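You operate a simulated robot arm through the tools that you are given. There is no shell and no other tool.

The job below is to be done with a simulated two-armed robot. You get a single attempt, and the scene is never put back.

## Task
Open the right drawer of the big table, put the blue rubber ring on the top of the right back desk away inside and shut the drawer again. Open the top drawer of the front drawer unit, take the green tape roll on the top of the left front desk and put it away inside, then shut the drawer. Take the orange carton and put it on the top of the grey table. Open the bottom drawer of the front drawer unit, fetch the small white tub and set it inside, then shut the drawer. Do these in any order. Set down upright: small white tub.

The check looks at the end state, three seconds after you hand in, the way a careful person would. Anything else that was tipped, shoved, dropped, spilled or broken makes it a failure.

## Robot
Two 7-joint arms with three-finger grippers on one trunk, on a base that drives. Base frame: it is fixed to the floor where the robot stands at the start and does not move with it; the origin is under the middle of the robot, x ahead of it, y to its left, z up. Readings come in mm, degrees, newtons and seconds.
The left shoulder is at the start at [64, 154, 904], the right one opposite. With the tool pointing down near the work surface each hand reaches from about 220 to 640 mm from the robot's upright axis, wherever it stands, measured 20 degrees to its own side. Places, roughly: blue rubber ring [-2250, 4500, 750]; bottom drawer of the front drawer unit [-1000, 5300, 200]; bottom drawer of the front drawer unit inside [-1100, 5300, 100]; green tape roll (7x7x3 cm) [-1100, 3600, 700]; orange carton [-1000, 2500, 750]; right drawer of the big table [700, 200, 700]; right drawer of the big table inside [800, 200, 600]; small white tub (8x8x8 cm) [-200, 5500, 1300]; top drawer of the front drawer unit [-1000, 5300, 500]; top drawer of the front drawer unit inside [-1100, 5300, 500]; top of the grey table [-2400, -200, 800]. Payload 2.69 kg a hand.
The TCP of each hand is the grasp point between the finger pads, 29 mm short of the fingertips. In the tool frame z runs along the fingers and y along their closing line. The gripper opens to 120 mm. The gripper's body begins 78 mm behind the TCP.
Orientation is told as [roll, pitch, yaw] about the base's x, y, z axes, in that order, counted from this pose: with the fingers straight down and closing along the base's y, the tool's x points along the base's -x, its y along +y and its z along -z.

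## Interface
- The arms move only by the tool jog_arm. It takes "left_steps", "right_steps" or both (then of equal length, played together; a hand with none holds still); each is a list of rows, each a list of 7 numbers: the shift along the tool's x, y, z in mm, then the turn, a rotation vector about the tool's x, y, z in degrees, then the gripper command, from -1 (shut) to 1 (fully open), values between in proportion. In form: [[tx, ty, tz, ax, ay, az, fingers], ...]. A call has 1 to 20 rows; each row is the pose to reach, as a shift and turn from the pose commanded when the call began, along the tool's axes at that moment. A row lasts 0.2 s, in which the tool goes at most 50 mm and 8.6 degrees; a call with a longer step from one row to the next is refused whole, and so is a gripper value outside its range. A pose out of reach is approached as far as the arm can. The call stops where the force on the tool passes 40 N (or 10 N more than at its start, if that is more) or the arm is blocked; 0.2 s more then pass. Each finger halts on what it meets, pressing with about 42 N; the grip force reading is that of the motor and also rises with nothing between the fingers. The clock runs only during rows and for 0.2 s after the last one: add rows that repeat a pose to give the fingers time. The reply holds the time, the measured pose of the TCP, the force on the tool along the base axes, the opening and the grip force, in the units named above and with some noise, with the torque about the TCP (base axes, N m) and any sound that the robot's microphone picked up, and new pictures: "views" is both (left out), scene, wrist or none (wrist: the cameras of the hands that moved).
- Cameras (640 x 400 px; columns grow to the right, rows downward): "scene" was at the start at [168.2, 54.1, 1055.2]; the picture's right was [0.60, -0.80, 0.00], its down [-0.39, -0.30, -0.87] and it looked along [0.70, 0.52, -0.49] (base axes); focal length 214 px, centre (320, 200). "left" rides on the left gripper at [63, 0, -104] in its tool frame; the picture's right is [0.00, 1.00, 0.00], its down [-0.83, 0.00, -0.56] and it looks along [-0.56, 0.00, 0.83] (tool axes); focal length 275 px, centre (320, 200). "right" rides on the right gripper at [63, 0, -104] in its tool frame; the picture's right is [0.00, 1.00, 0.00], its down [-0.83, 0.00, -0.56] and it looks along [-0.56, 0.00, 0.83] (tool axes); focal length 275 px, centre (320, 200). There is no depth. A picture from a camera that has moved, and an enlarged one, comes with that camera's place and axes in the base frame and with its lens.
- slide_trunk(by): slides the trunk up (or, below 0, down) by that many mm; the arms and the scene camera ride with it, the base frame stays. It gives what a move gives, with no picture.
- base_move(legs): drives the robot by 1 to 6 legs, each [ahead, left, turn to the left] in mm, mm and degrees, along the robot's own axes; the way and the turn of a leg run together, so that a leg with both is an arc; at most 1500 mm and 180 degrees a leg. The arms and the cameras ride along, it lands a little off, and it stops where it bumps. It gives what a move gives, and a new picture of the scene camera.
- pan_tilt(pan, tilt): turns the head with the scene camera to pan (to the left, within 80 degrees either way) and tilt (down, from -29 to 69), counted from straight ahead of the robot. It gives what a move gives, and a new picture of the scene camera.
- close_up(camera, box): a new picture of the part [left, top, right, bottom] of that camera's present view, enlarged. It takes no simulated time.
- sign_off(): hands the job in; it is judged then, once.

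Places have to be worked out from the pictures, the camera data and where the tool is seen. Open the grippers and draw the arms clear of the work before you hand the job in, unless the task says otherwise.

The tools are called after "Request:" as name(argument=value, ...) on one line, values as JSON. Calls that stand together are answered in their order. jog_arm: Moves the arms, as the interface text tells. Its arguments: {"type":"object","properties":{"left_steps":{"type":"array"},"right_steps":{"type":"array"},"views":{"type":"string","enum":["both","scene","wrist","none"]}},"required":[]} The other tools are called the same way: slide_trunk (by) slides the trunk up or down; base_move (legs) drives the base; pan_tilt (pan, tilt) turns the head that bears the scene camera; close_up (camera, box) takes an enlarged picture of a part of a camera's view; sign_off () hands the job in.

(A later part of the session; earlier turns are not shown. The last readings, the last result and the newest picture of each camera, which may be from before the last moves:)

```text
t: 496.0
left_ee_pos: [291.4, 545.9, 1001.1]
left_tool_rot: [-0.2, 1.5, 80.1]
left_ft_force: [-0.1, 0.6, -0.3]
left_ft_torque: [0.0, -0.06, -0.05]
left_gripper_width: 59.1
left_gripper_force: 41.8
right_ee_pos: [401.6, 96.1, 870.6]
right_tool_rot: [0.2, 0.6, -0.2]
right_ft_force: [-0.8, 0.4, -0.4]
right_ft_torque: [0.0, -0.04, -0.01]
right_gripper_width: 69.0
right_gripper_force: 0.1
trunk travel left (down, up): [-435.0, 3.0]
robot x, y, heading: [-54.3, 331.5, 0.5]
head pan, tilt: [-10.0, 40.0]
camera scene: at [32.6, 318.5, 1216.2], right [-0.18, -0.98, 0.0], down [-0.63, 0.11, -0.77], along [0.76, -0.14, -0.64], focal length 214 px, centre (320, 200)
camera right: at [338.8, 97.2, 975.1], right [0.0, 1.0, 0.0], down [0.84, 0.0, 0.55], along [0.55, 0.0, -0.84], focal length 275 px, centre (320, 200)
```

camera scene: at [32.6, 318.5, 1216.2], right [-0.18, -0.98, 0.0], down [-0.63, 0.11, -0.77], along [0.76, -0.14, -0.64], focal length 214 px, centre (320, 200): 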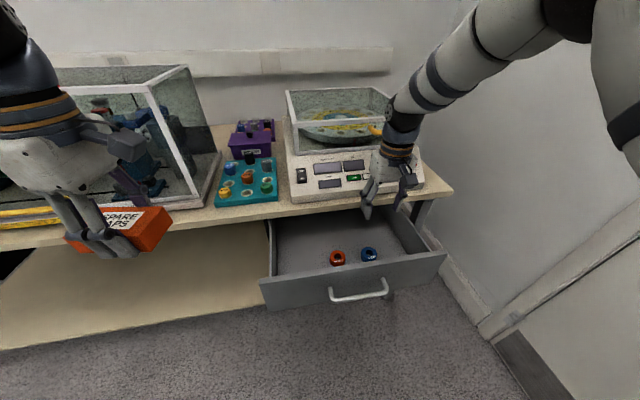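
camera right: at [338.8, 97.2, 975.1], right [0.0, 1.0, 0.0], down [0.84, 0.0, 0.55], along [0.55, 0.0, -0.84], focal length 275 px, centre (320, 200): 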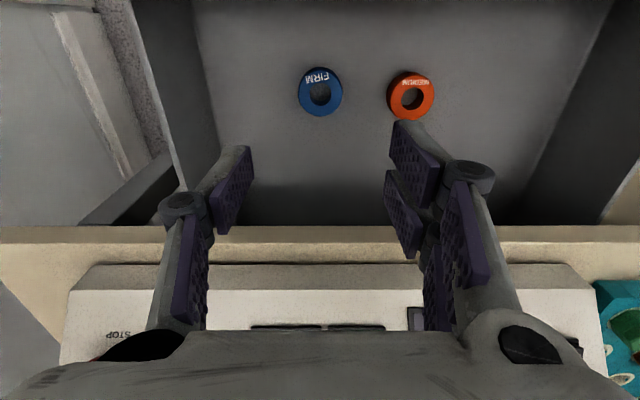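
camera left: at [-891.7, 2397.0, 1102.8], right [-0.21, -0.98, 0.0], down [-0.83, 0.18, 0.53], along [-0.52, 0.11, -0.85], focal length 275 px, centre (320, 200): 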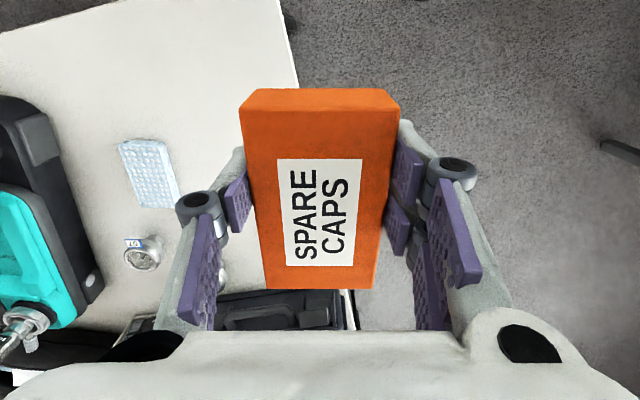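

The blue ring lies flat in the drawer next to the orange one. I raise the right hand, back off and shift right, to push the drawer shut beside its handle.

Request:
jog_arm(right_steps=[[30, 0, -35, 0, 0, 0, -0.5], [60, 0, -70, 0, 0, 0, -1], [90, 0, -100, 0, 0, 0, -1], [120, 0, -110, 0, 0, 0, -1], [120, 0, -110, 0, 0, 0, -1]], views="none")

Request:
base_move(legs=[[-190, -130, 0]])

Request:
jog_arm(right_steps=[[0, 0, 30, 0, -6.4, 0, -1], [0, 0, 65, 0, -12.9, 0, -1], [0, 0, 100, 0, -19.3, 0, -1], [0, 0, 135, 0, -25.7, 0, -1], [0, 0, 170, 0, -32.1, 0, -1], [0, 0, 205, 0, -38.6, 0, -1], [0, 0, 235, 0, -45, 0, -1], [0, 0, 250, 0, -45, 0, -1], [0, 0, 250, 0, -45, 0, -1]])

```text
t: 497.2
left_ee_pos: [291.6, 544.8, 999.3]
left_tool_rot: [-0.4, 1.7, 80.1]
left_ft_force: [0.1, -1.7, -0.4]
left_ft_torque: [-0.03, 0.01, 0.01]
left_gripper_width: 59.2
left_gripper_force: 41.6
right_ee_pos: [281.5, 94.3, 979.5]
right_tool_rot: [1.2, 0.8, -0.8]
right_ft_force: [-0.6, -0.8, -0.7]
right_ft_torque: [0.0, -0.01, 0.02]
right_gripper_width: 0.1
right_gripper_force: 28.3
trunk travel left (down, up): [-435.0, 3.0]
robot x, y, heading: [-50.5, 334.9, 0.4]
head pan, tilt: [-10.0, 40.0]
```

```text
t: 498.9
left_ee_pos: [102.5, 415.2, 1000.0]
left_tool_rot: [-0.3, 1.9, 80.2]
left_ft_force: [-0.6, 0.1, -0.9]
left_ft_torque: [-0.01, -0.02, 0.03]
left_gripper_width: 59.0
left_gripper_force: 42.3
right_ee_pos: [91.9, -35.4, 980.8]
right_tool_rot: [1.0, 0.6, -0.5]
right_ft_force: [-0.9, 0.7, 0.8]
right_ft_torque: [0.02, -0.04, 0.0]
right_gripper_width: 0.1
right_gripper_force: 28.1
trunk travel left (down, up): [-435.0, 3.0]
robot x, y, heading: [-239.9, 203.0, 0.0]
head pan, tilt: [-10.0, 40.0]
camera scene: at [-156.0, 190.2, 1216.1], right [-0.14, -0.99, 0.0], down [-0.63, 0.09, -0.77], along [0.76, -0.11, -0.64], focal length 214 px, centre (320, 200)
```

scene: 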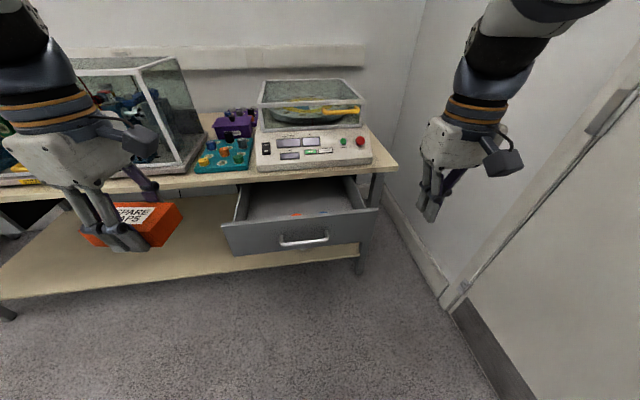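

```text
t: 500.9
left_ee_pos: [103.7, 415.3, 999.5]
left_tool_rot: [-0.2, 1.9, 80.2]
left_ft_force: [-0.3, -0.7, -1.3]
left_ft_torque: [-0.01, 0.01, -0.01]
left_gripper_width: 59.3
left_gripper_force: 42.7
right_ee_pos: [90.1, -31.4, 730.7]
right_tool_rot: [1.3, -44.4, -1.5]
right_ft_force: [-0.2, -0.2, -0.1]
right_ft_torque: [-0.02, 0.01, -0.02]
right_gripper_width: 0.0
right_gripper_force: 28.1
right hand out of reach, approached as far as the arm can: row 5
trunk travel left (down, up): [-435.0, 3.0]
robot x, y, heading: [-242.9, 204.9, 0.4]
head pan, tilt: [-10.0, 40.0]
camera scene: at [-156.0, 188.2, 1216.0], right [-0.17, -0.99, 0.0], down [-0.63, 0.11, -0.77], along [0.75, -0.13, -0.64], focal length 214 px, centre (320, 200)
camera right: at [-29.0, -30.4, 760.3], right [0.01, 1.0, 0.01], down [0.2, -0.01, 0.98], along [0.98, 0.0, -0.2], focal length 275 px, centre (320, 200)
```

scene: 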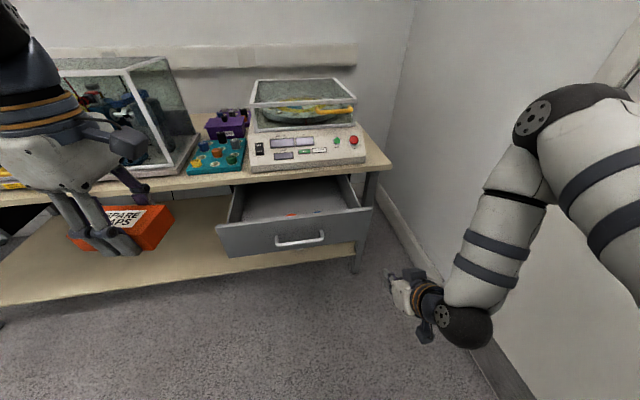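
right: 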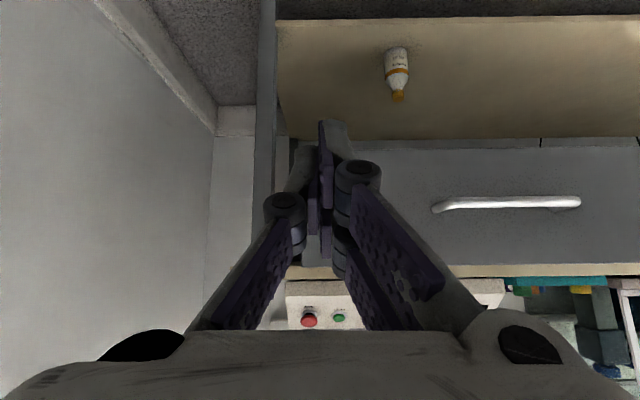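

The hand is pitched 45° at z 731. I shift left 85 mm (to y≈54, beside the handle) and reach ahead 145 mm so the carton in the left hand stays well back from the glass case.

Request:
base_move(legs=[[0, 85, 0]])

Request:
jog_arm(right_steps=[[-23, 0, 29, 0, 0, 0, -1], [-46, 0, 57, 0, 0, 0, -1], [-70, 0, 86, 0, 0, 0, -1], [-93, 0, 114, 0, 0, 0, -1], [-93, 0, 114, 0, 0, 0, -1]])

```text
t: 502.3
left_ee_pos: [100.3, 503.0, 999.0]
left_tool_rot: [-0.1, 2.0, 80.1]
left_ft_force: [-0.8, 0.9, -1.0]
left_ft_torque: [-0.03, -0.01, -0.03]
left_gripper_width: 59.0
left_gripper_force: 41.9
right_ee_pos: [89.8, 54.8, 728.9]
right_tool_rot: [1.3, -44.4, -1.4]
right_ft_force: [1.2, 0.6, -0.6]
right_ft_torque: [-0.05, -0.02, -0.01]
right_gripper_width: 0.0
right_gripper_force: 29.0
trunk travel left (down, up): [-435.0, 3.0]
robot x, y, heading: [-239.6, 288.8, 0.2]
head pan, tilt: [-10.0, 40.0]
camera scene: at [-156.3, 274.2, 1215.9], right [-0.17, -0.99, 0.0], down [-0.63, 0.11, -0.77], along [0.76, -0.13, -0.64], focal length 214 px, centre (320, 200)
```

scene: 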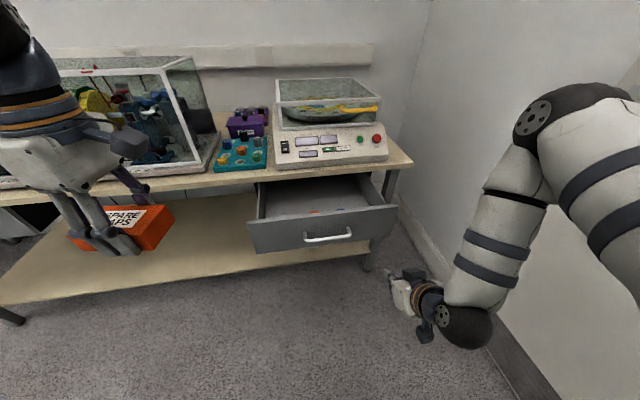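

```text
t: 503.5
left_ee_pos: [101.1, 502.2, 999.4]
left_tool_rot: [-0.3, 2.0, 80.1]
left_ft_force: [0.2, -0.7, -1.0]
left_ft_torque: [0.04, 0.01, 0.02]
left_gripper_width: 59.0
left_gripper_force: 41.9
right_ee_pos: [237.8, 53.1, 713.0]
right_tool_rot: [1.3, -44.3, -1.3]
right_ft_force: [-0.4, -0.3, -0.3]
right_ft_torque: [-0.03, 0.04, -0.03]
right_gripper_width: 0.0
right_gripper_force: 28.4
trunk travel left (down, up): [-435.0, 3.0]
robot x, y, heading: [-239.1, 290.2, 0.4]
head pan, tilt: [-10.0, 40.0]
camera scene: at [-156.5, 273.7, 1215.9], right [-0.17, -0.99, 0.0], down [-0.63, 0.11, -0.77], along [0.76, -0.13, -0.64], focal length 214 px, centre (320, 200)
camera right: at [119.0, 54.2, 743.3], right [0.0, 1.0, 0.01], down [0.21, -0.01, 0.98], along [0.98, 0.0, -0.21], focal length 275 px, centre (320, 200)
```

scene: 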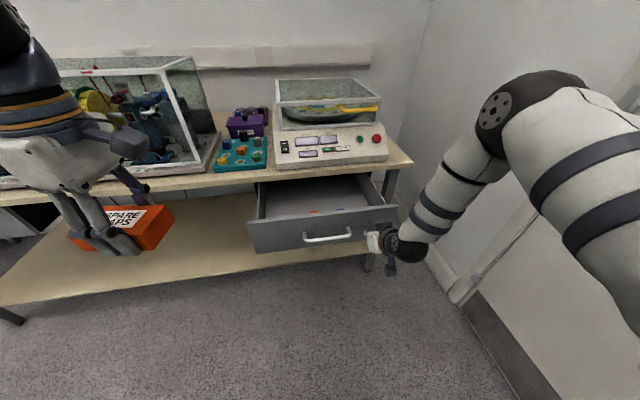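
right: 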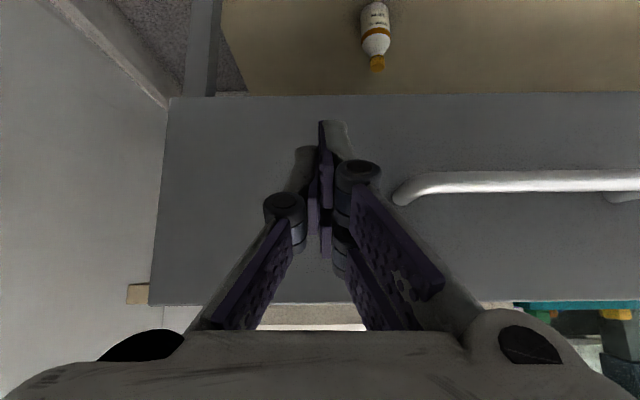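

The fingertips are just before the panel beside the handle. I push the drawer in with the base in careful legs.

Request:
base_move(legs=[[80, 0, 0], [70, 0, 0], [50, 0, 0]])

Request:
base_move(legs=[[30, 0, 0]])

```text
t: 505.7
left_ee_pos: [304.7, 502.6, 999.7]
left_tool_rot: [-0.3, 2.0, 80.2]
left_ft_force: [0.8, -0.1, -1.6]
left_ft_torque: [0.0, 0.05, 0.0]
left_gripper_width: 59.1
left_gripper_force: 41.9
right_ee_pos: [440.0, 53.8, 711.5]
right_tool_rot: [1.3, -44.3, -1.2]
right_ft_force: [0.3, -0.3, -0.6]
right_ft_torque: [0.02, 0.01, 0.01]
right_gripper_width: 0.0
right_gripper_force: 28.6
trunk travel left (down, up): [-435.0, 3.0]
robot x, y, heading: [-42.2, 291.7, 0.3]
head pan, tilt: [-10.0, 40.0]
camera scene: at [46.4, 274.8, 1215.8], right [-0.17, -0.99, 0.0], down [-0.63, 0.11, -0.77], along [0.75, -0.13, -0.64], focal length 214 px, centre (320, 200)
```

scene: 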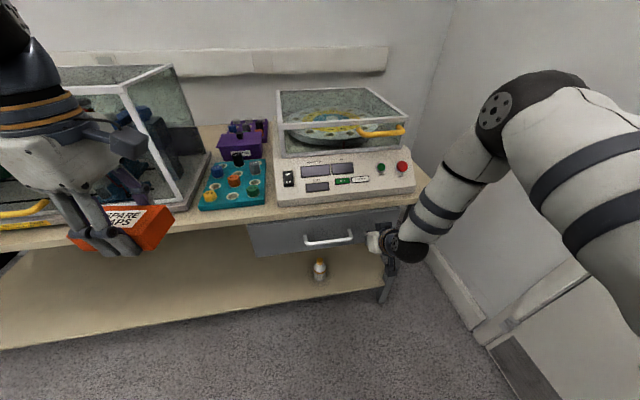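

```text
t: 506.5
left_ee_pos: [333.8, 502.9, 999.8]
left_tool_rot: [-0.2, 1.9, 80.3]
left_ft_force: [0.9, 0.3, -0.6]
left_ft_torque: [-0.01, 0.03, 0.02]
left_gripper_width: 59.1
left_gripper_force: 41.6
right_ee_pos: [469.2, 55.7, 712.7]
right_tool_rot: [1.3, -44.4, -1.3]
right_ft_force: [-0.4, -0.3, -0.7]
right_ft_torque: [0.02, -0.01, 0.02]
right_gripper_width: 0.2
right_gripper_force: 29.0
trunk travel left (down, up): [-435.0, 3.0]
robot x, y, heading: [-9.0, 291.6, 0.3]
head pan, tilt: [-10.0, 40.0]
camera scene: at [76.1, 275.0, 1215.9], right [-0.17, -0.99, 0.0], down [-0.63, 0.11, -0.77], along [0.75, -0.13, -0.64], focal length 214 px, centre (320, 200)
```

scene: 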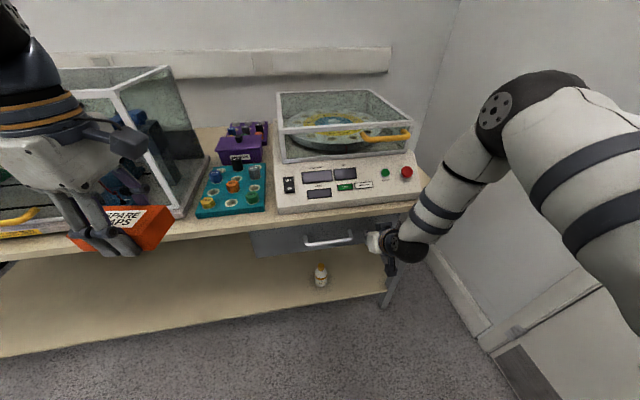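

About 20 mm remain; I push on in small legs until the force stop.

Request:
base_move(legs=[[15, 0, 0]])

Request:
base_move(legs=[[15, 0, 0]])

Request:
jog_arm(right_steps=[[-2, 0, 2, 0, 0, 0, -1], [-4, 0, 4, 0, 0, 0, -1], [-6, 0, 6, 0, 0, 0, -1]])

```text
t: 507.3
left_ee_pos: [347.8, 503.6, 999.3]
left_tool_rot: [-0.3, 1.9, 80.2]
left_ft_force: [-0.4, -0.6, 0.2]
left_ft_torque: [-0.02, -0.01, 0.02]
left_gripper_width: 59.2
left_gripper_force: 41.3
right_ee_pos: [481.6, 55.3, 712.6]
right_tool_rot: [1.3, -44.3, -1.3]
right_ft_force: [-9.7, -0.5, -3.5]
right_ft_torque: [0.04, 0.16, 0.03]
right_gripper_width: 0.0
right_gripper_force: 28.6
trunk travel left (down, up): [-435.0, 3.0]
robot x, y, heading: [5.0, 288.5, 0.4]
head pan, tilt: [-10.0, 40.0]
camera scene: at [89.6, 275.1, 1215.8], right [-0.17, -0.99, 0.0], down [-0.63, 0.11, -0.77], along [0.76, -0.13, -0.64], focal length 214 px, centre (320, 200)
```

scene: 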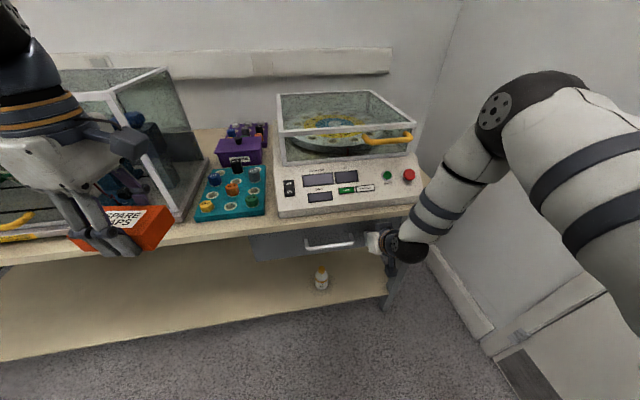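

```text
t: 508.1
left_ee_pos: [355.8, 502.5, 1000.1]
left_tool_rot: [-0.3, 2.0, 80.1]
left_ft_force: [-0.5, 0.7, -1.2]
left_ft_torque: [-0.01, 0.01, -0.01]
left_gripper_width: 59.1
left_gripper_force: 42.0
right_ee_pos: [483.9, 54.8, 708.3]
right_tool_rot: [1.4, -43.0, -1.4]
right_ft_force: [-6.2, 0.9, 1.8]
right_ft_torque: [0.0, -0.06, 0.06]
right_gripper_width: 0.2
right_gripper_force: 28.3
trunk travel left (down, up): [-435.0, 3.0]
robot x, y, heading: [14.8, 287.9, 0.3]
head pan, tilt: [-10.0, 40.0]
stopped in leg 1: the force on the tool passed its limit at 53 N (the readings are from after the stop); the commanded pose is now the measured one
camera scene: at [96.7, 275.1, 1216.0], right [-0.17, -0.99, 0.0], down [-0.63, 0.11, -0.77], along [0.76, -0.13, -0.64], focal length 214 px, centre (320, 200)
```

scene: 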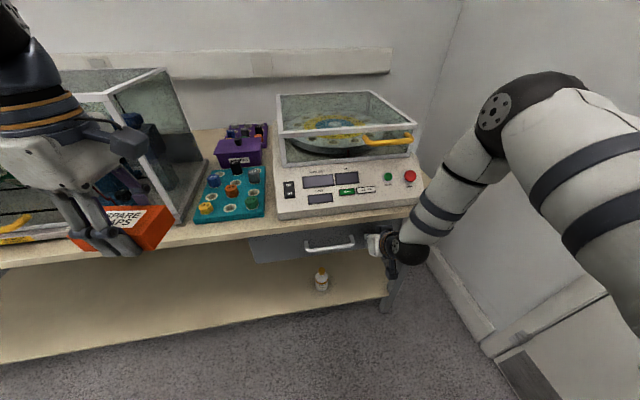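

```text
t: 508.7
left_ee_pos: [354.2, 502.0, 1000.1]
left_tool_rot: [-0.2, 2.0, 80.1]
left_ft_force: [0.5, -0.2, -1.5]
left_ft_torque: [-0.01, -0.02, 0.02]
left_gripper_width: 59.4
left_gripper_force: 41.9
right_ee_pos: [481.4, 54.2, 704.3]
right_tool_rot: [1.5, -42.1, -1.3]
right_ft_force: [-15.9, 2.0, 6.2]
right_ft_torque: [0.06, -0.13, 0.08]
right_gripper_width: 0.3
right_gripper_force: 28.8
trunk travel left (down, up): [-435.0, 3.0]
robot x, y, heading: [10.4, 288.5, 0.3]
head pan, tilt: [-10.0, 40.0]
stopped in row 3 (right hand): the force on the tool passed its limit at 43 N (the readings are from after the stop); the commanded pose is now the measured one
camera scene: at [95.7, 275.1, 1216.0], right [-0.17, -0.99, 0.0], down [-0.63, 0.11, -0.77], along [0.76, -0.13, -0.64], focal length 214 px, centre (320, 200)
camera right: at [365.0, 55.1, 739.2], right [0.0, 1.0, 0.02], down [0.24, -0.02, 0.97], along [0.97, 0.0, -0.24], focal length 275 px, centre (320, 200)
```

scene: 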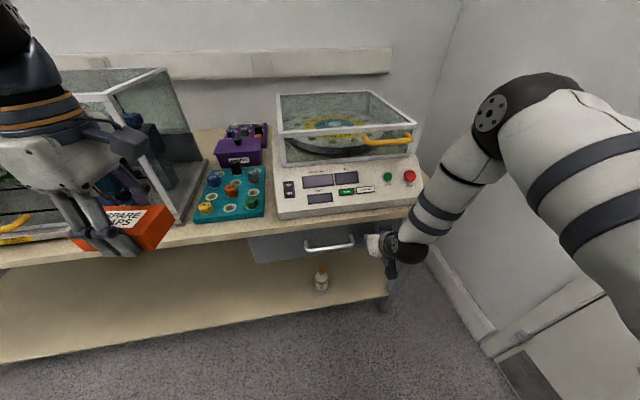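
right: 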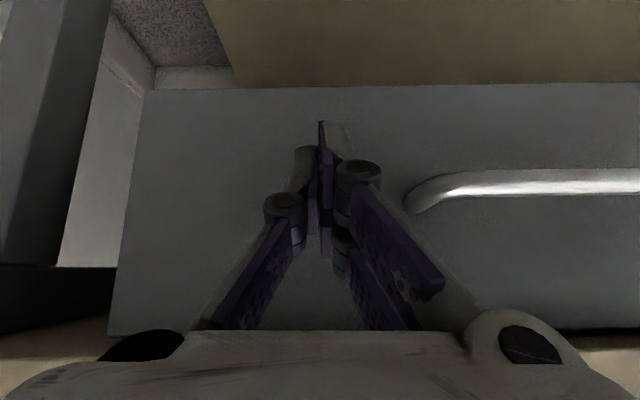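

The push stops firmly at TCP x≈482, as expected for the closed position. I back off and compare with the initial look of the drawer.

Request:
base_move(legs=[[-260, 0, 0]])

Request:
close_up(camera="scene", box=[220, 120, 420, 260])

```text
t: 510.6
left_ee_pos: [99.6, 498.5, 1000.0]
left_tool_rot: [-0.2, 2.1, 79.8]
left_ft_force: [0.0, -0.2, -0.9]
left_ft_torque: [-0.01, -0.04, -0.01]
left_gripper_width: 59.2
left_gripper_force: 41.8
right_ee_pos: [227.2, 51.9, 705.9]
right_tool_rot: [1.4, -42.6, -1.6]
right_ft_force: [-0.3, -0.9, 0.2]
right_ft_torque: [-0.01, -0.03, -0.02]
right_gripper_width: 0.0
right_gripper_force: 28.4
trunk travel left (down, up): [-435.0, 3.0]
robot x, y, heading: [-246.5, 288.3, 0.2]
head pan, tilt: [-10.0, 40.0]
camera scene: at [-160.1, 274.2, 1216.0], right [-0.18, -0.98, 0.0], down [-0.63, 0.11, -0.77], along [0.75, -0.13, -0.64], focal length 214 px, centre (320, 200)
```

scene: 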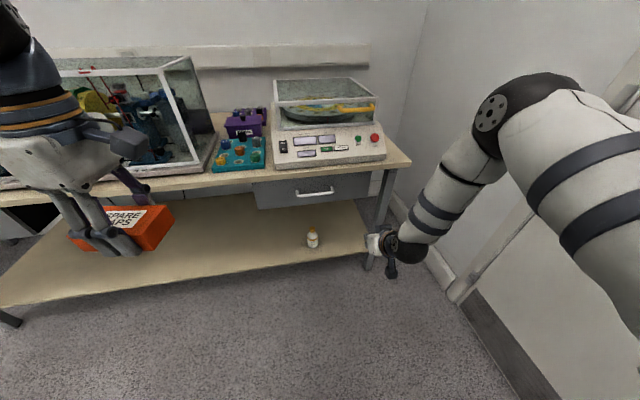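

```text
2.86 times, centred on (320, 190) of scene
camera zoom: at [-160.1, 274.2, 1216.0], right [-0.18, -0.98, 0.0], down [-0.63, 0.11, -0.77], along [0.75, -0.13, -0.64], focal length 613 px, centre (320, 229)
```

zoom: 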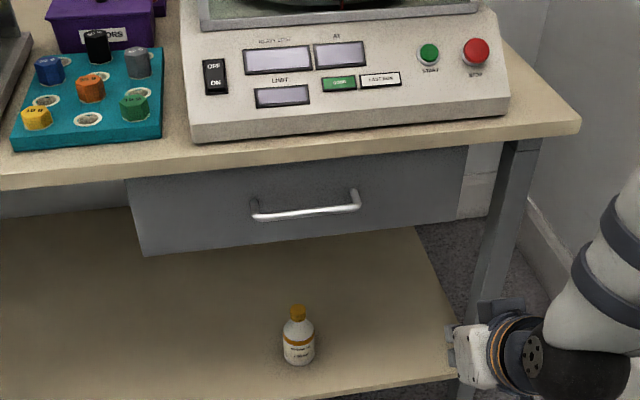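

The right drawer of the big table is fully shut, with the ring inside. I return the right hand to fingers-down and raise it for travel.

Request:
jog_arm(right_steps=[[-18, 0, -38, 0, 4, 0, -1], [-36, 0, -76, 0, 9, 0, -1], [-55, 0, -115, 0, 14, 0, -0.5], [-74, 0, -154, 0, 20, 0, 0], [-93, 0, -194, 0, 26, 0, 0], [-112, 0, -234, 0, 32, 0, 0], [-132, 0, -276, 0, 38, 0, 0], [-152, 0, -318, 0, 42.6, 0, 0], [-170, 0, -356, 0, 42.6, 0, 0], [-176, 0, -368, 0, 42.6, 0, 0]], views="none")

Request:
base_move(legs=[[0, 0, 90], [0, 0, 90]])

Request:
pan_tilt(pan=0, tilt=20)

```text
t: 512.8
left_ee_pos: [99.0, 499.2, 999.9]
left_tool_rot: [-0.4, 2.6, 80.0]
left_ft_force: [-0.4, 0.4, -0.9]
left_ft_torque: [-0.01, 0.01, -0.01]
left_gripper_width: 59.3
left_gripper_force: 42.1
right_ee_pos: [110.5, 35.9, 1092.9]
right_tool_rot: [4.5, 0.2, -1.8]
right_ft_force: [0.8, 1.1, -0.1]
right_ft_torque: [0.01, 0.0, -0.01]
right_gripper_width: 60.2
right_gripper_force: 0.0
trunk travel left (down, up): [-435.0, 3.0]
robot x, y, heading: [-243.6, 291.1, -0.1]
head pan, tilt: [-10.0, 40.0]
```

```text
t: 520.8
left_ee_pos: [-597.3, 91.0, 999.1]
left_tool_rot: [-0.4, 3.3, -101.7]
left_ft_force: [-0.9, 0.5, -1.0]
left_ft_torque: [0.02, 0.03, 0.01]
left_gripper_width: 59.1
left_gripper_force: 41.7
right_ee_pos: [-592.9, 552.1, 1093.3]
right_tool_rot: [3.6, 0.2, 176.7]
right_ft_force: [0.6, 0.0, -0.5]
right_ft_torque: [0.0, -0.01, -0.01]
right_gripper_width: 60.1
right_gripper_force: 0.0
trunk travel left (down, up): [-435.0, 3.0]
robot x, y, heading: [-246.9, 285.7, 178.0]
head pan, tilt: [-10.0, 40.0]
camera scene: at [-338.5, 298.3, 1215.2], right [0.11, 0.99, 0.0], down [0.65, -0.07, -0.76], along [-0.76, 0.08, -0.65], focal length 214 px, centre (320, 200)
```

scene: 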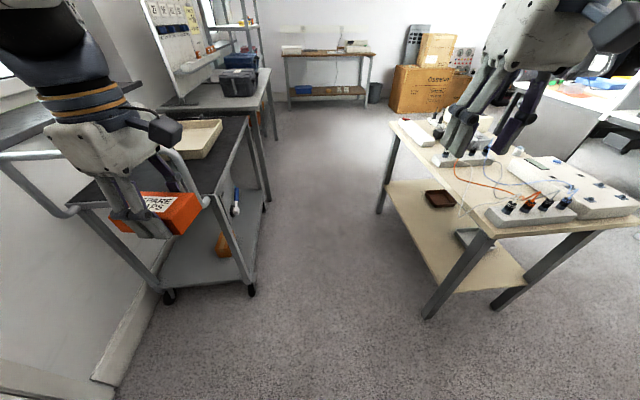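

```text
t: 521.6
left_ee_pos: [-597.0, 91.0, 1000.7]
left_tool_rot: [-0.6, 3.5, -101.7]
left_ft_force: [-0.2, -0.8, -1.6]
left_ft_torque: [0.03, -0.01, 0.0]
left_gripper_width: 58.8
left_gripper_force: 41.9
right_ee_pos: [-591.4, 552.4, 1095.2]
right_tool_rot: [3.5, 0.0, 176.6]
right_ft_force: [-0.1, 0.1, 0.7]
right_ft_torque: [0.01, 0.03, 0.02]
right_gripper_width: 60.0
right_gripper_force: 0.1
trunk travel left (down, up): [-435.0, 3.0]
robot x, y, heading: [-244.5, 290.7, 178.0]
head pan, tilt: [0.0, 20.0]
camera scene: at [-342.2, 298.1, 1225.2], right [0.1, 1.0, 0.0], down [0.56, -0.06, -0.83], along [-0.83, 0.08, -0.56], focal length 214 px, centre (320, 200)
```

scene: 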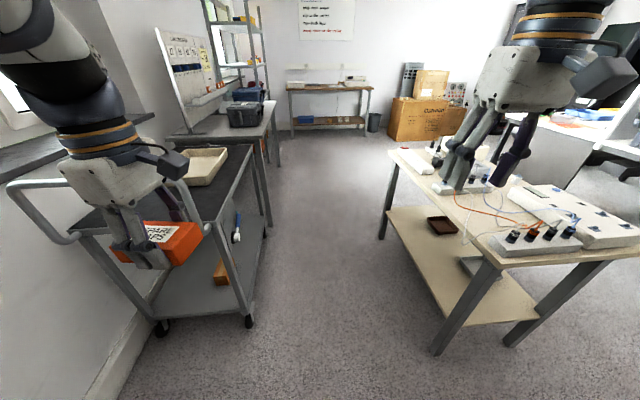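

The corridor between trolley (y≤40) and knob table (y≥807) is wide enough. I centre at y≈420, straighten, and drive along it toward the grey table.

Request:
base_move(legs=[[0, -130, 0], [0, 0, 2], [1400, 0, 0]])

Request:
pan_tilt(pan=40, tilt=25)

```text
t: 530.2
left_ee_pos: [-2004.4, 219.0, 999.8]
left_tool_rot: [-0.4, 3.3, -100.4]
left_ft_force: [-0.3, 0.5, -1.5]
left_ft_torque: [-0.03, 0.01, 0.02]
left_gripper_width: 59.3
left_gripper_force: 41.9
right_ee_pos: [-2009.6, 682.4, 1093.8]
right_tool_rot: [3.4, 0.1, 177.8]
right_ft_force: [-0.6, -0.5, -1.0]
right_ft_torque: [-0.01, -0.03, -0.01]
right_gripper_width: 59.9
right_gripper_force: 0.1
trunk travel left (down, up): [-435.0, 3.0]
robot x, y, heading: [-1654.7, 427.8, 179.3]
head pan, tilt: [0.0, 20.0]
camera scene: at [-1755.4, 433.1, 1229.1], right [0.08, 1.0, 0.0], down [0.52, -0.04, -0.85], along [-0.85, 0.06, -0.52], focal length 214 px, centre (320, 200)
```

scene: 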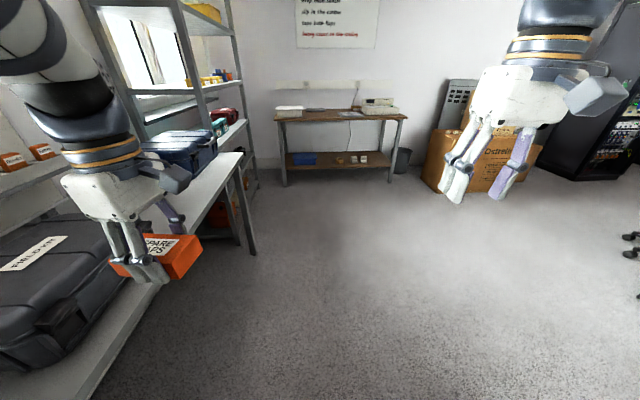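

```text
t: 531.3
left_ee_pos: [-2004.2, 218.7, 999.3]
left_tool_rot: [-0.4, 3.6, -100.3]
left_ft_force: [0.3, 0.2, -1.2]
left_ft_torque: [0.01, 0.02, 0.03]
left_gripper_width: 59.2
left_gripper_force: 41.5
right_ee_pos: [-2010.2, 681.3, 1093.9]
right_tool_rot: [3.5, 0.2, 177.8]
right_ft_force: [-0.5, -0.9, 0.5]
right_ft_torque: [0.03, -0.05, -0.01]
right_gripper_width: 59.8
right_gripper_force: 0.2
trunk travel left (down, up): [-435.0, 3.0]
robot x, y, heading: [-1654.6, 424.6, 179.0]
head pan, tilt: [40.0, 25.0]
camera scene: at [-1757.9, 432.1, 1239.8], right [0.06, 1.0, 0.0], down [0.42, -0.03, -0.91], along [-0.91, 0.06, -0.42], focal length 214 px, centre (320, 200)
```

scene: 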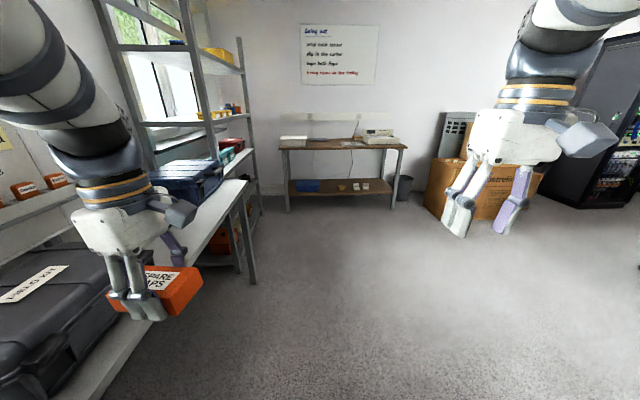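

The grey table lies to my left with a black case near and a blue case further on; the free gap between is around x≈-2450. I drive to x≈-2630, step away from the table and turn to face it.

Request:
base_move(legs=[[970, -220, 0], [0, 0, 91]])

Request:
pan_tilt(pan=0, tilt=35)

```text
t: 540.4
left_ee_pos: [-2417.8, 314.3, 1000.2]
left_tool_rot: [-0.5, 3.7, -10.0]
left_ft_force: [0.3, -0.1, -1.1]
left_ft_torque: [-0.01, -0.01, 0.03]
left_gripper_width: 59.2
left_gripper_force: 41.8
right_ee_pos: [-2879.7, 307.0, 1093.8]
right_tool_rot: [3.5, 0.1, -91.8]
right_ft_force: [-0.3, 0.7, 0.6]
right_ft_torque: [-0.01, -0.02, 0.03]
right_gripper_width: 60.0
right_gripper_force: 0.1
trunk travel left (down, up): [-435.0, 3.0]
robot x, y, heading: [-2626.0, 659.0, -90.5]
head pan, tilt: [40.0, 25.0]
camera scene: at [-2635.3, 561.9, 1239.8], right [-1.0, 0.05, 0.0], down [0.02, 0.42, -0.91], along [-0.05, -0.91, -0.42], focal length 214 px, centre (320, 200)
```

scene: 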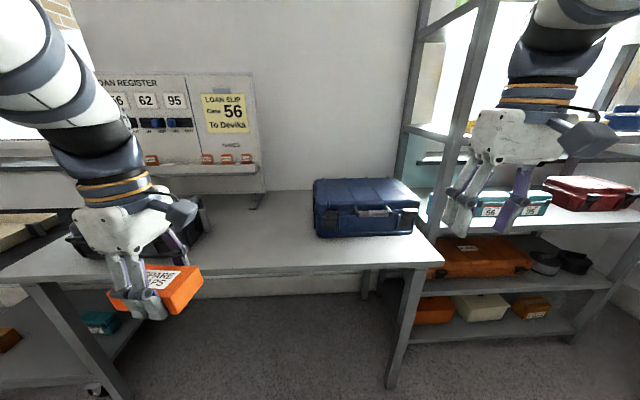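

```text
t: 541.4
left_ee_pos: [-2416.5, 314.5, 1000.7]
left_tool_rot: [-0.7, 3.7, -10.0]
left_ft_force: [0.6, 0.2, -0.8]
left_ft_torque: [-0.01, -0.01, 0.0]
left_gripper_width: 59.3
left_gripper_force: 42.0
right_ee_pos: [-2879.8, 305.3, 1094.7]
right_tool_rot: [3.5, 0.1, -91.8]
right_ft_force: [1.1, 1.3, -0.8]
right_ft_torque: [0.01, 0.03, -0.02]
right_gripper_width: 59.7
right_gripper_force: 0.0
trunk travel left (down, up): [-435.0, 3.0]
robot x, y, heading: [-2629.1, 655.9, -90.4]
head pan, tilt: [0.0, 35.0]
camera scene: at [-2635.5, 564.5, 1229.1], right [-1.0, 0.06, 0.0], down [0.03, 0.52, -0.85], along [-0.05, -0.85, -0.52], focal length 214 px, centre (320, 200)
```

scene: 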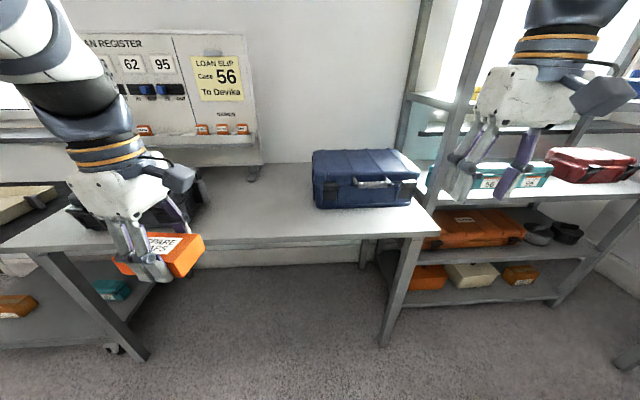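

The gap on the grey table spans about x -2640 to -2240. I drive 165 mm closer, then carry the carton over to about [-2440, -30].

Request:
base_move(legs=[[165, 0, 0]])

Request:
jog_arm(left_steps=[[2, -30, 0, 0, -0.7, 0, -0.4], [4, -60, 0, 0, -1.4, 0, -0.4], [6, -90, 0, 0, -2.1, 0, -0.4], [8, -120, 0, 0, -2.8, 0, -0.4], [10, -150, 10, 0, -3.5, 0, -0.4], [10, -180, 30, 0, -3.7, 0, -0.4], [10, -180, 60, 0, -3.7, 0, -0.4], [10, -180, 60, 0, -3.7, 0, -0.4]])

```text
t: 542.9
left_ee_pos: [-2417.9, 148.0, 1000.0]
left_tool_rot: [-0.5, 3.7, -9.9]
left_ft_force: [-0.2, -0.5, -1.0]
left_ft_torque: [-0.01, 0.0, 0.05]
left_gripper_width: 59.0
left_gripper_force: 42.0
right_ee_pos: [-2880.3, 140.2, 1095.0]
right_tool_rot: [3.5, 0.3, -91.8]
right_ft_force: [0.8, 0.2, -0.9]
right_ft_torque: [0.04, 0.02, -0.01]
right_gripper_width: 59.8
right_gripper_force: 0.0
trunk travel left (down, up): [-435.0, 3.0]
robot x, y, heading: [-2628.7, 494.6, -90.2]
head pan, tilt: [0.0, 35.0]
camera scene: at [-2636.3, 399.6, 1227.7], right [-1.0, 0.06, 0.0], down [0.03, 0.53, -0.85], along [-0.05, -0.84, -0.53], focal length 214 px, centre (320, 200)
```

scene: 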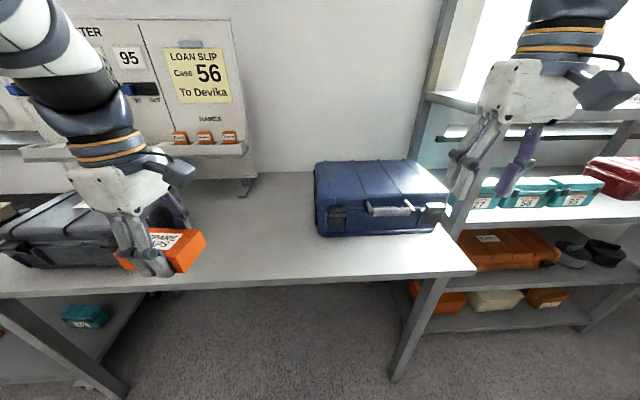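

```text
t: 544.7
left_ee_pos: [-2463.1, -25.1, 940.7]
left_tool_rot: [-0.6, -0.1, -9.8]
left_ft_force: [0.0, 0.2, -1.1]
left_ft_torque: [-0.03, 0.01, 0.0]
left_gripper_width: 59.1
left_gripper_force: 41.7
right_ee_pos: [-2880.3, 140.6, 1093.8]
right_tool_rot: [3.4, 0.1, -91.8]
right_ft_force: [0.6, -0.5, 0.3]
right_ft_torque: [0.0, 0.02, -0.01]
right_gripper_width: 59.9
right_gripper_force: 0.1
trunk travel left (down, up): [-435.0, 3.0]
robot x, y, heading: [-2629.3, 499.1, -90.2]
head pan, tilt: [0.0, 35.0]
camera scene: at [-2632.0, 401.6, 1223.5], right [-1.0, 0.01, 0.0], down [0.0, 0.57, -0.82], along [-0.01, -0.82, -0.57], focal length 214 px, centre (320, 200)
camera left: at [-2525.2, -13.1, 1045.2], right [0.18, 0.98, -0.01], down [0.82, -0.14, 0.56], along [0.55, -0.1, -0.83], focal length 275 px, centre (320, 200)
```

scene: 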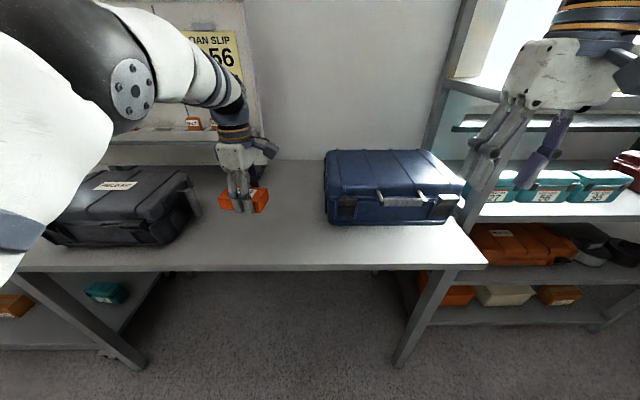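
left: 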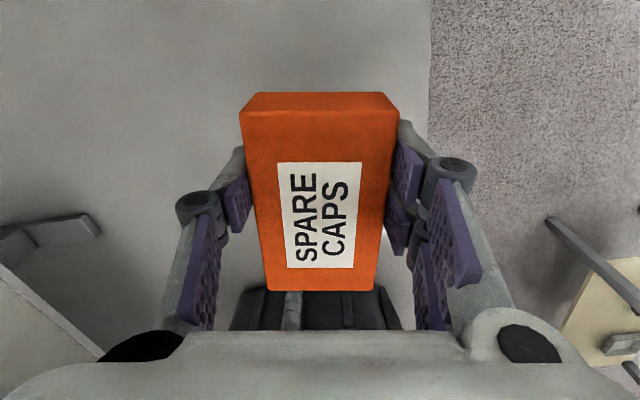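

The carton hangs over free table surface, clear of both cases. I lower it, slowly at the end.

Request:
jog_arm(left_steps=[[0, 0, 30, 0, 0, 0, -0.4], [0, 0, 60, 0, 0, 0, -0.4], [0, 0, 80, 0, 0, 0, -0.4], [0, 0, 88, 0, 0, 0, -0.4], [0, 0, 92, 0, 0, 0, -0.4], [0, 0, 96, 0, 0, 0, -0.4]])

```text
t: 546.1
left_ee_pos: [-2463.3, -26.3, 847.1]
left_tool_rot: [-0.4, 0.0, -9.9]
left_ft_force: [0.4, -0.2, -0.6]
left_ft_torque: [-0.01, 0.04, -0.02]
left_gripper_width: 58.9
left_gripper_force: 42.3
right_ee_pos: [-2880.4, 140.3, 1094.5]
right_tool_rot: [3.5, 0.2, -91.9]
right_ft_force: [-1.1, 0.3, -0.2]
right_ft_torque: [0.0, 0.02, -0.01]
right_gripper_width: 60.0
right_gripper_force: 0.0
trunk travel left (down, up): [-435.0, 3.0]
robot x, y, heading: [-2630.4, 497.4, -90.4]
head pan, tilt: [0.0, 35.0]
camera scene: at [-2632.0, 401.4, 1223.5], right [-1.0, 0.01, 0.0], down [0.0, 0.57, -0.82], along [-0.01, -0.82, -0.57], focal length 214 px, centre (320, 200)
camera left: at [-2525.5, -14.2, 950.0], right [0.18, 0.98, -0.01], down [0.82, -0.14, 0.56], along [0.55, -0.1, -0.83], focal length 275 px, centre (320, 200)
```

scene: 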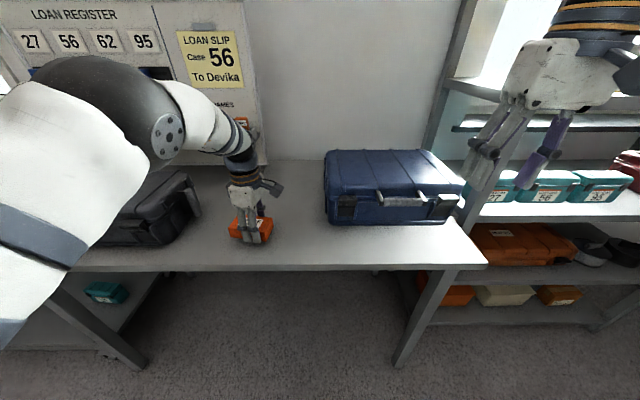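
left: 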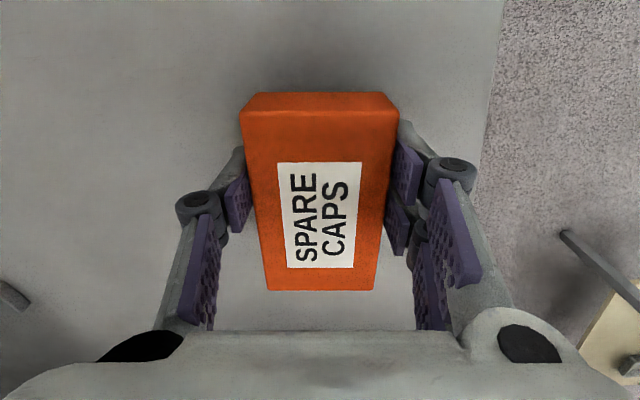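

I continue down in 4 mm steps until it touches the table.

Request:
jog_arm(left_steps=[[0, 0, 4, 0, 0, 0, -0.4], [0, 0, 8, 0, 0, 0, -0.4], [0, 0, 12, 0, 0, 0, -0.4], [0, 0, 16, 0, 0, 0, -0.4], [0, 0, 20, 0, 0, 0, -0.4]], views="wrist")

```text
t: 547.3
left_ee_pos: [-2463.3, -26.7, 830.6]
left_tool_rot: [-0.7, -0.1, -9.9]
left_ft_force: [0.3, 3.1, 18.0]
left_ft_torque: [0.78, 0.52, -0.09]
left_gripper_width: 59.0
left_gripper_force: 42.1
right_ee_pos: [-2879.5, 143.0, 1096.7]
right_tool_rot: [3.5, 0.0, -91.7]
right_ft_force: [-0.3, 0.4, -0.2]
right_ft_torque: [-0.03, -0.02, 0.02]
right_gripper_width: 59.9
right_gripper_force: 0.0
trunk travel left (down, up): [-435.0, 3.0]
robot x, y, heading: [-2627.3, 498.0, -90.4]
head pan, tilt: [0.0, 35.0]
camera left: at [-2525.5, -14.4, 933.7], right [0.18, 0.98, -0.01], down [0.82, -0.14, 0.56], along [0.55, -0.11, -0.83], focal length 275 px, centre (320, 200)
```

left: 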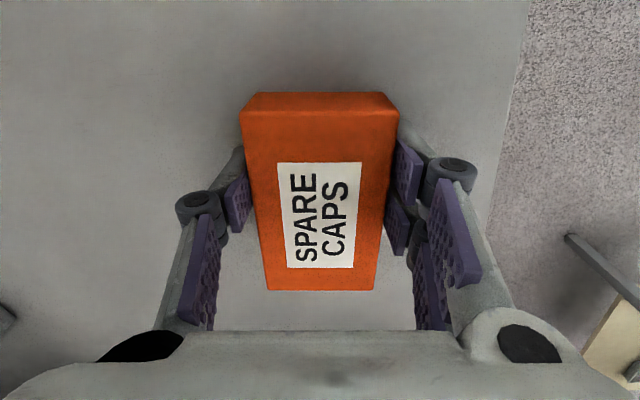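

The carton stands on the table (18 N contact). I ease off 2 mm, open the fingers and lift away.

Request:
jog_arm(left_steps=[[0, 0, -2, 0, 0, 0, -0.1], [0, 0, -2, 0, 0, 0, 0.15], [0, 0, -2, 0, 0, 0, 0.35], [0, 0, -2, 0, 0, 0, 0.35], [0, 0, -25, 0, 0, 0, 0.35], [0, 0, -60, 0, 0, 0, 0.35], [0, 0, -100, 0, 0, 0, 0.35], [0, 0, -140, 0, 0, 0, 0.35], [0, 30, -165, 0, 0, 0, 0.2], [0, 70, -170, 0, 0, 0, 0], [0, 110, -170, 0, 0, 0, 0], [0, 150, -170, 0, 0, 0, 0]])

```text
t: 549.9
left_ee_pos: [-2435.3, 121.7, 995.1]
left_tool_rot: [-0.6, 0.0, -9.9]
left_ft_force: [0.3, -0.6, -0.6]
left_ft_torque: [-0.05, 0.02, -0.04]
left_gripper_width: 60.0
left_gripper_force: 0.1
right_ee_pos: [-2879.3, 142.4, 1094.2]
right_tool_rot: [3.4, 0.0, -91.8]
right_ft_force: [-0.6, 0.3, -0.1]
right_ft_torque: [-0.02, -0.02, 0.01]
right_gripper_width: 59.9
right_gripper_force: 0.1
trunk travel left (down, up): [-435.0, 3.0]
robot x, y, heading: [-2623.7, 496.4, -90.4]
head pan, tilt: [0.0, 35.0]
camera scene: at [-2632.0, 402.5, 1223.6], right [-1.0, 0.01, 0.0], down [0.0, 0.57, -0.82], along [-0.01, -0.82, -0.57], focal length 214 px, centre (320, 200)
camera left: at [-2498.8, 134.3, 1098.6], right [0.18, 0.98, -0.01], down [0.82, -0.14, 0.56], along [0.55, -0.11, -0.83], focal length 275 px, centre (320, 200)
```

scene: 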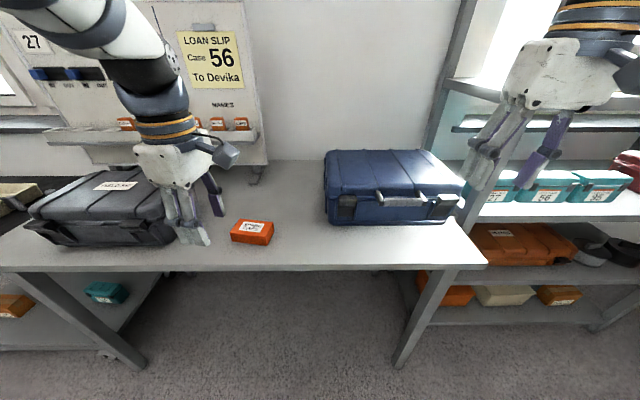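
left: 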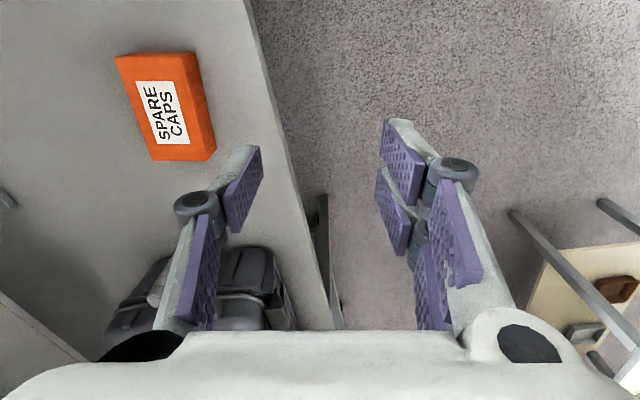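

The carton stands on the grey table and all drawers are shut. Before handing in I want to check the office chair that my hand nudged early on. I back off and drive round to the spot from which I photographed it before.

Request:
base_move(legs=[[-200, 0, 0], [0, 0, 90.4], [0, 1150, 0]])

Request:
base_move(legs=[[1250, 0, 0], [1250, 0, 0]])

```text
t: 564.0
left_ee_pos: [-2215.6, 2038.3, 994.3]
left_tool_rot: [-0.5, 0.0, 78.7]
left_ft_force: [-0.1, 0.7, 0.6]
left_ft_torque: [0.02, 0.03, 0.02]
left_gripper_width: 60.2
left_gripper_force: 0.0
right_ee_pos: [-2247.4, 1596.4, 1094.8]
right_tool_rot: [3.5, 0.1, -3.2]
right_ft_force: [-0.7, -1.0, 0.8]
right_ft_torque: [0.01, 0.0, 0.0]
right_gripper_width: 60.2
right_gripper_force: 0.1
trunk travel left (down, up): [-435.0, 3.0]
robot x, y, heading: [-2593.5, 1858.6, -1.9]
head pan, tilt: [0.0, 35.0]
camera scene: at [-2505.8, 1853.4, 1223.5], right [-0.03, -1.0, 0.0], down [-0.57, 0.02, -0.82], along [0.82, -0.03, -0.57], focal length 214 px, centre (320, 200)
```

scene: 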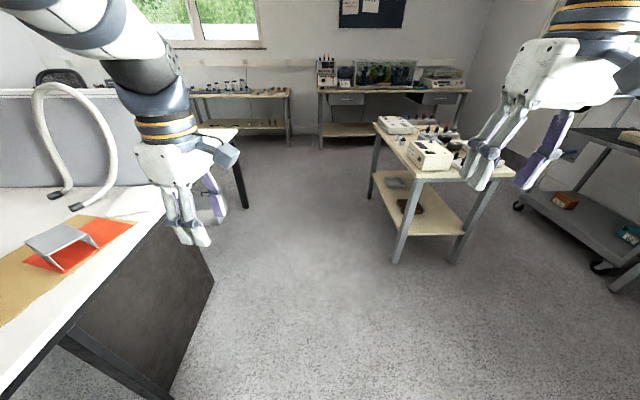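

```text
t: 576.2
left_ee_pos: [262.4, 2046.8, 994.7]
left_tool_rot: [-0.5, 0.0, 81.5]
left_ft_force: [-0.5, 0.7, 0.0]
left_ft_torque: [0.03, -0.02, -0.04]
left_gripper_width: 60.1
left_gripper_force: 0.0
right_ee_pos: [253.2, 1602.8, 1094.4]
right_tool_rot: [3.5, 0.0, -0.3]
right_ft_force: [0.8, -0.8, -0.6]
right_ft_torque: [0.01, 0.01, -0.03]
right_gripper_width: 60.0
right_gripper_force: 0.1
trunk travel left (down, up): [-435.0, 3.0]
robot x, y, heading: [-106.9, 1842.8, 1.0]
head pan, tilt: [0.0, 35.0]
camera scene: at [-17.9, 1847.0, 1223.5], right [0.02, -1.0, 0.0], down [-0.57, -0.01, -0.82], along [0.82, 0.02, -0.57], focal length 214 px, centre (320, 200)
```

scene: 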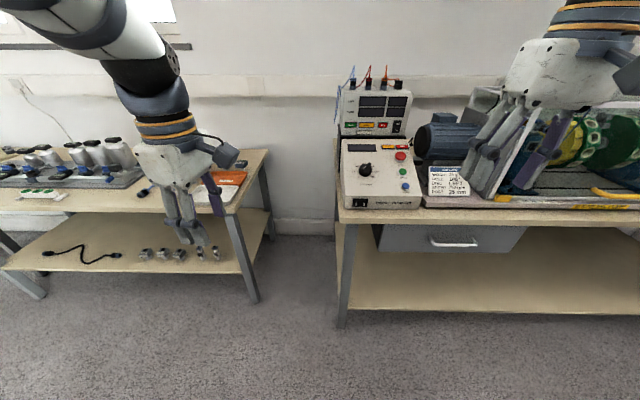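

I turn left and drive up to about [-66, 2780], heading 89°, to repeat the earlier view of the chair.

Request:
base_move(legs=[[0, 0, 88.1], [938, -38, 0]])

Request:
pan_tilt(pan=0, tilt=30)

```text
t: 584.8
left_ee_pos: [-256.3, 3137.4, 993.9]
left_tool_rot: [-0.5, 0.0, 170.2]
left_ft_force: [0.5, 0.6, 0.6]
left_ft_torque: [0.0, 0.02, 0.0]
left_gripper_width: 60.0
left_gripper_force: 0.1
right_ee_pos: [186.0, 3117.6, 1095.0]
right_tool_rot: [3.5, 0.1, 88.4]
right_ft_force: [-0.1, 1.0, 0.6]
right_ft_torque: [-0.03, 0.01, -0.01]
right_gripper_width: 60.0
right_gripper_force: 0.1
trunk travel left (down, up): [-435.0, 3.0]
robot x, y, heading: [-65.4, 2764.9, 89.9]
head pan, tilt: [0.0, 35.0]
camera scene: at [-68.6, 2856.2, 1223.5], right [1.0, 0.0, 0.0], down [0.0, -0.57, -0.82], along [0.0, 0.82, -0.57], focal length 214 px, centre (320, 200)
```

scene: 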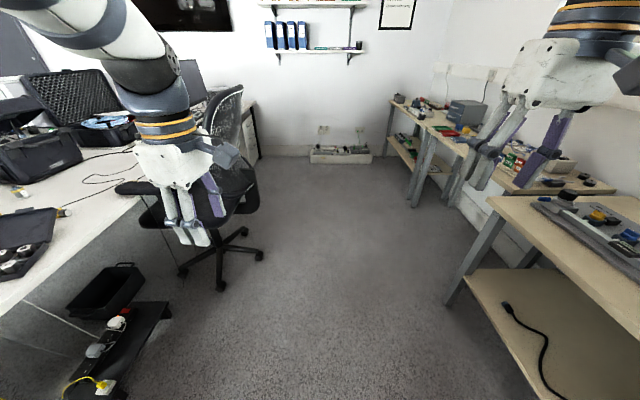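

```text
t: 585.4
left_ee_pos: [-257.5, 3136.6, 993.7]
left_tool_rot: [-0.5, 0.0, 170.3]
left_ft_force: [0.5, 0.8, 0.5]
left_ft_torque: [-0.02, 0.04, 0.01]
left_gripper_width: 59.9
left_gripper_force: 0.1
right_ee_pos: [185.9, 3117.7, 1093.4]
right_tool_rot: [3.5, 0.1, 88.3]
right_ft_force: [0.0, -0.4, 0.8]
right_ft_torque: [0.0, -0.01, 0.02]
right_gripper_width: 60.0
right_gripper_force: 0.1
trunk travel left (down, up): [-435.0, 3.0]
robot x, y, heading: [-66.9, 2766.3, 90.0]
head pan, tilt: [0.0, 30.0]
camera scene: at [-68.6, 2858.3, 1231.2], right [1.0, 0.0, 0.0], down [0.0, -0.5, -0.87], along [0.0, 0.87, -0.5], focal length 214 px, centre (320, 200)
```

scene: 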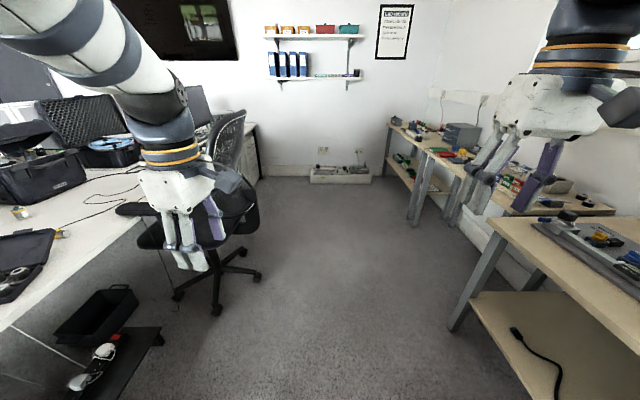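

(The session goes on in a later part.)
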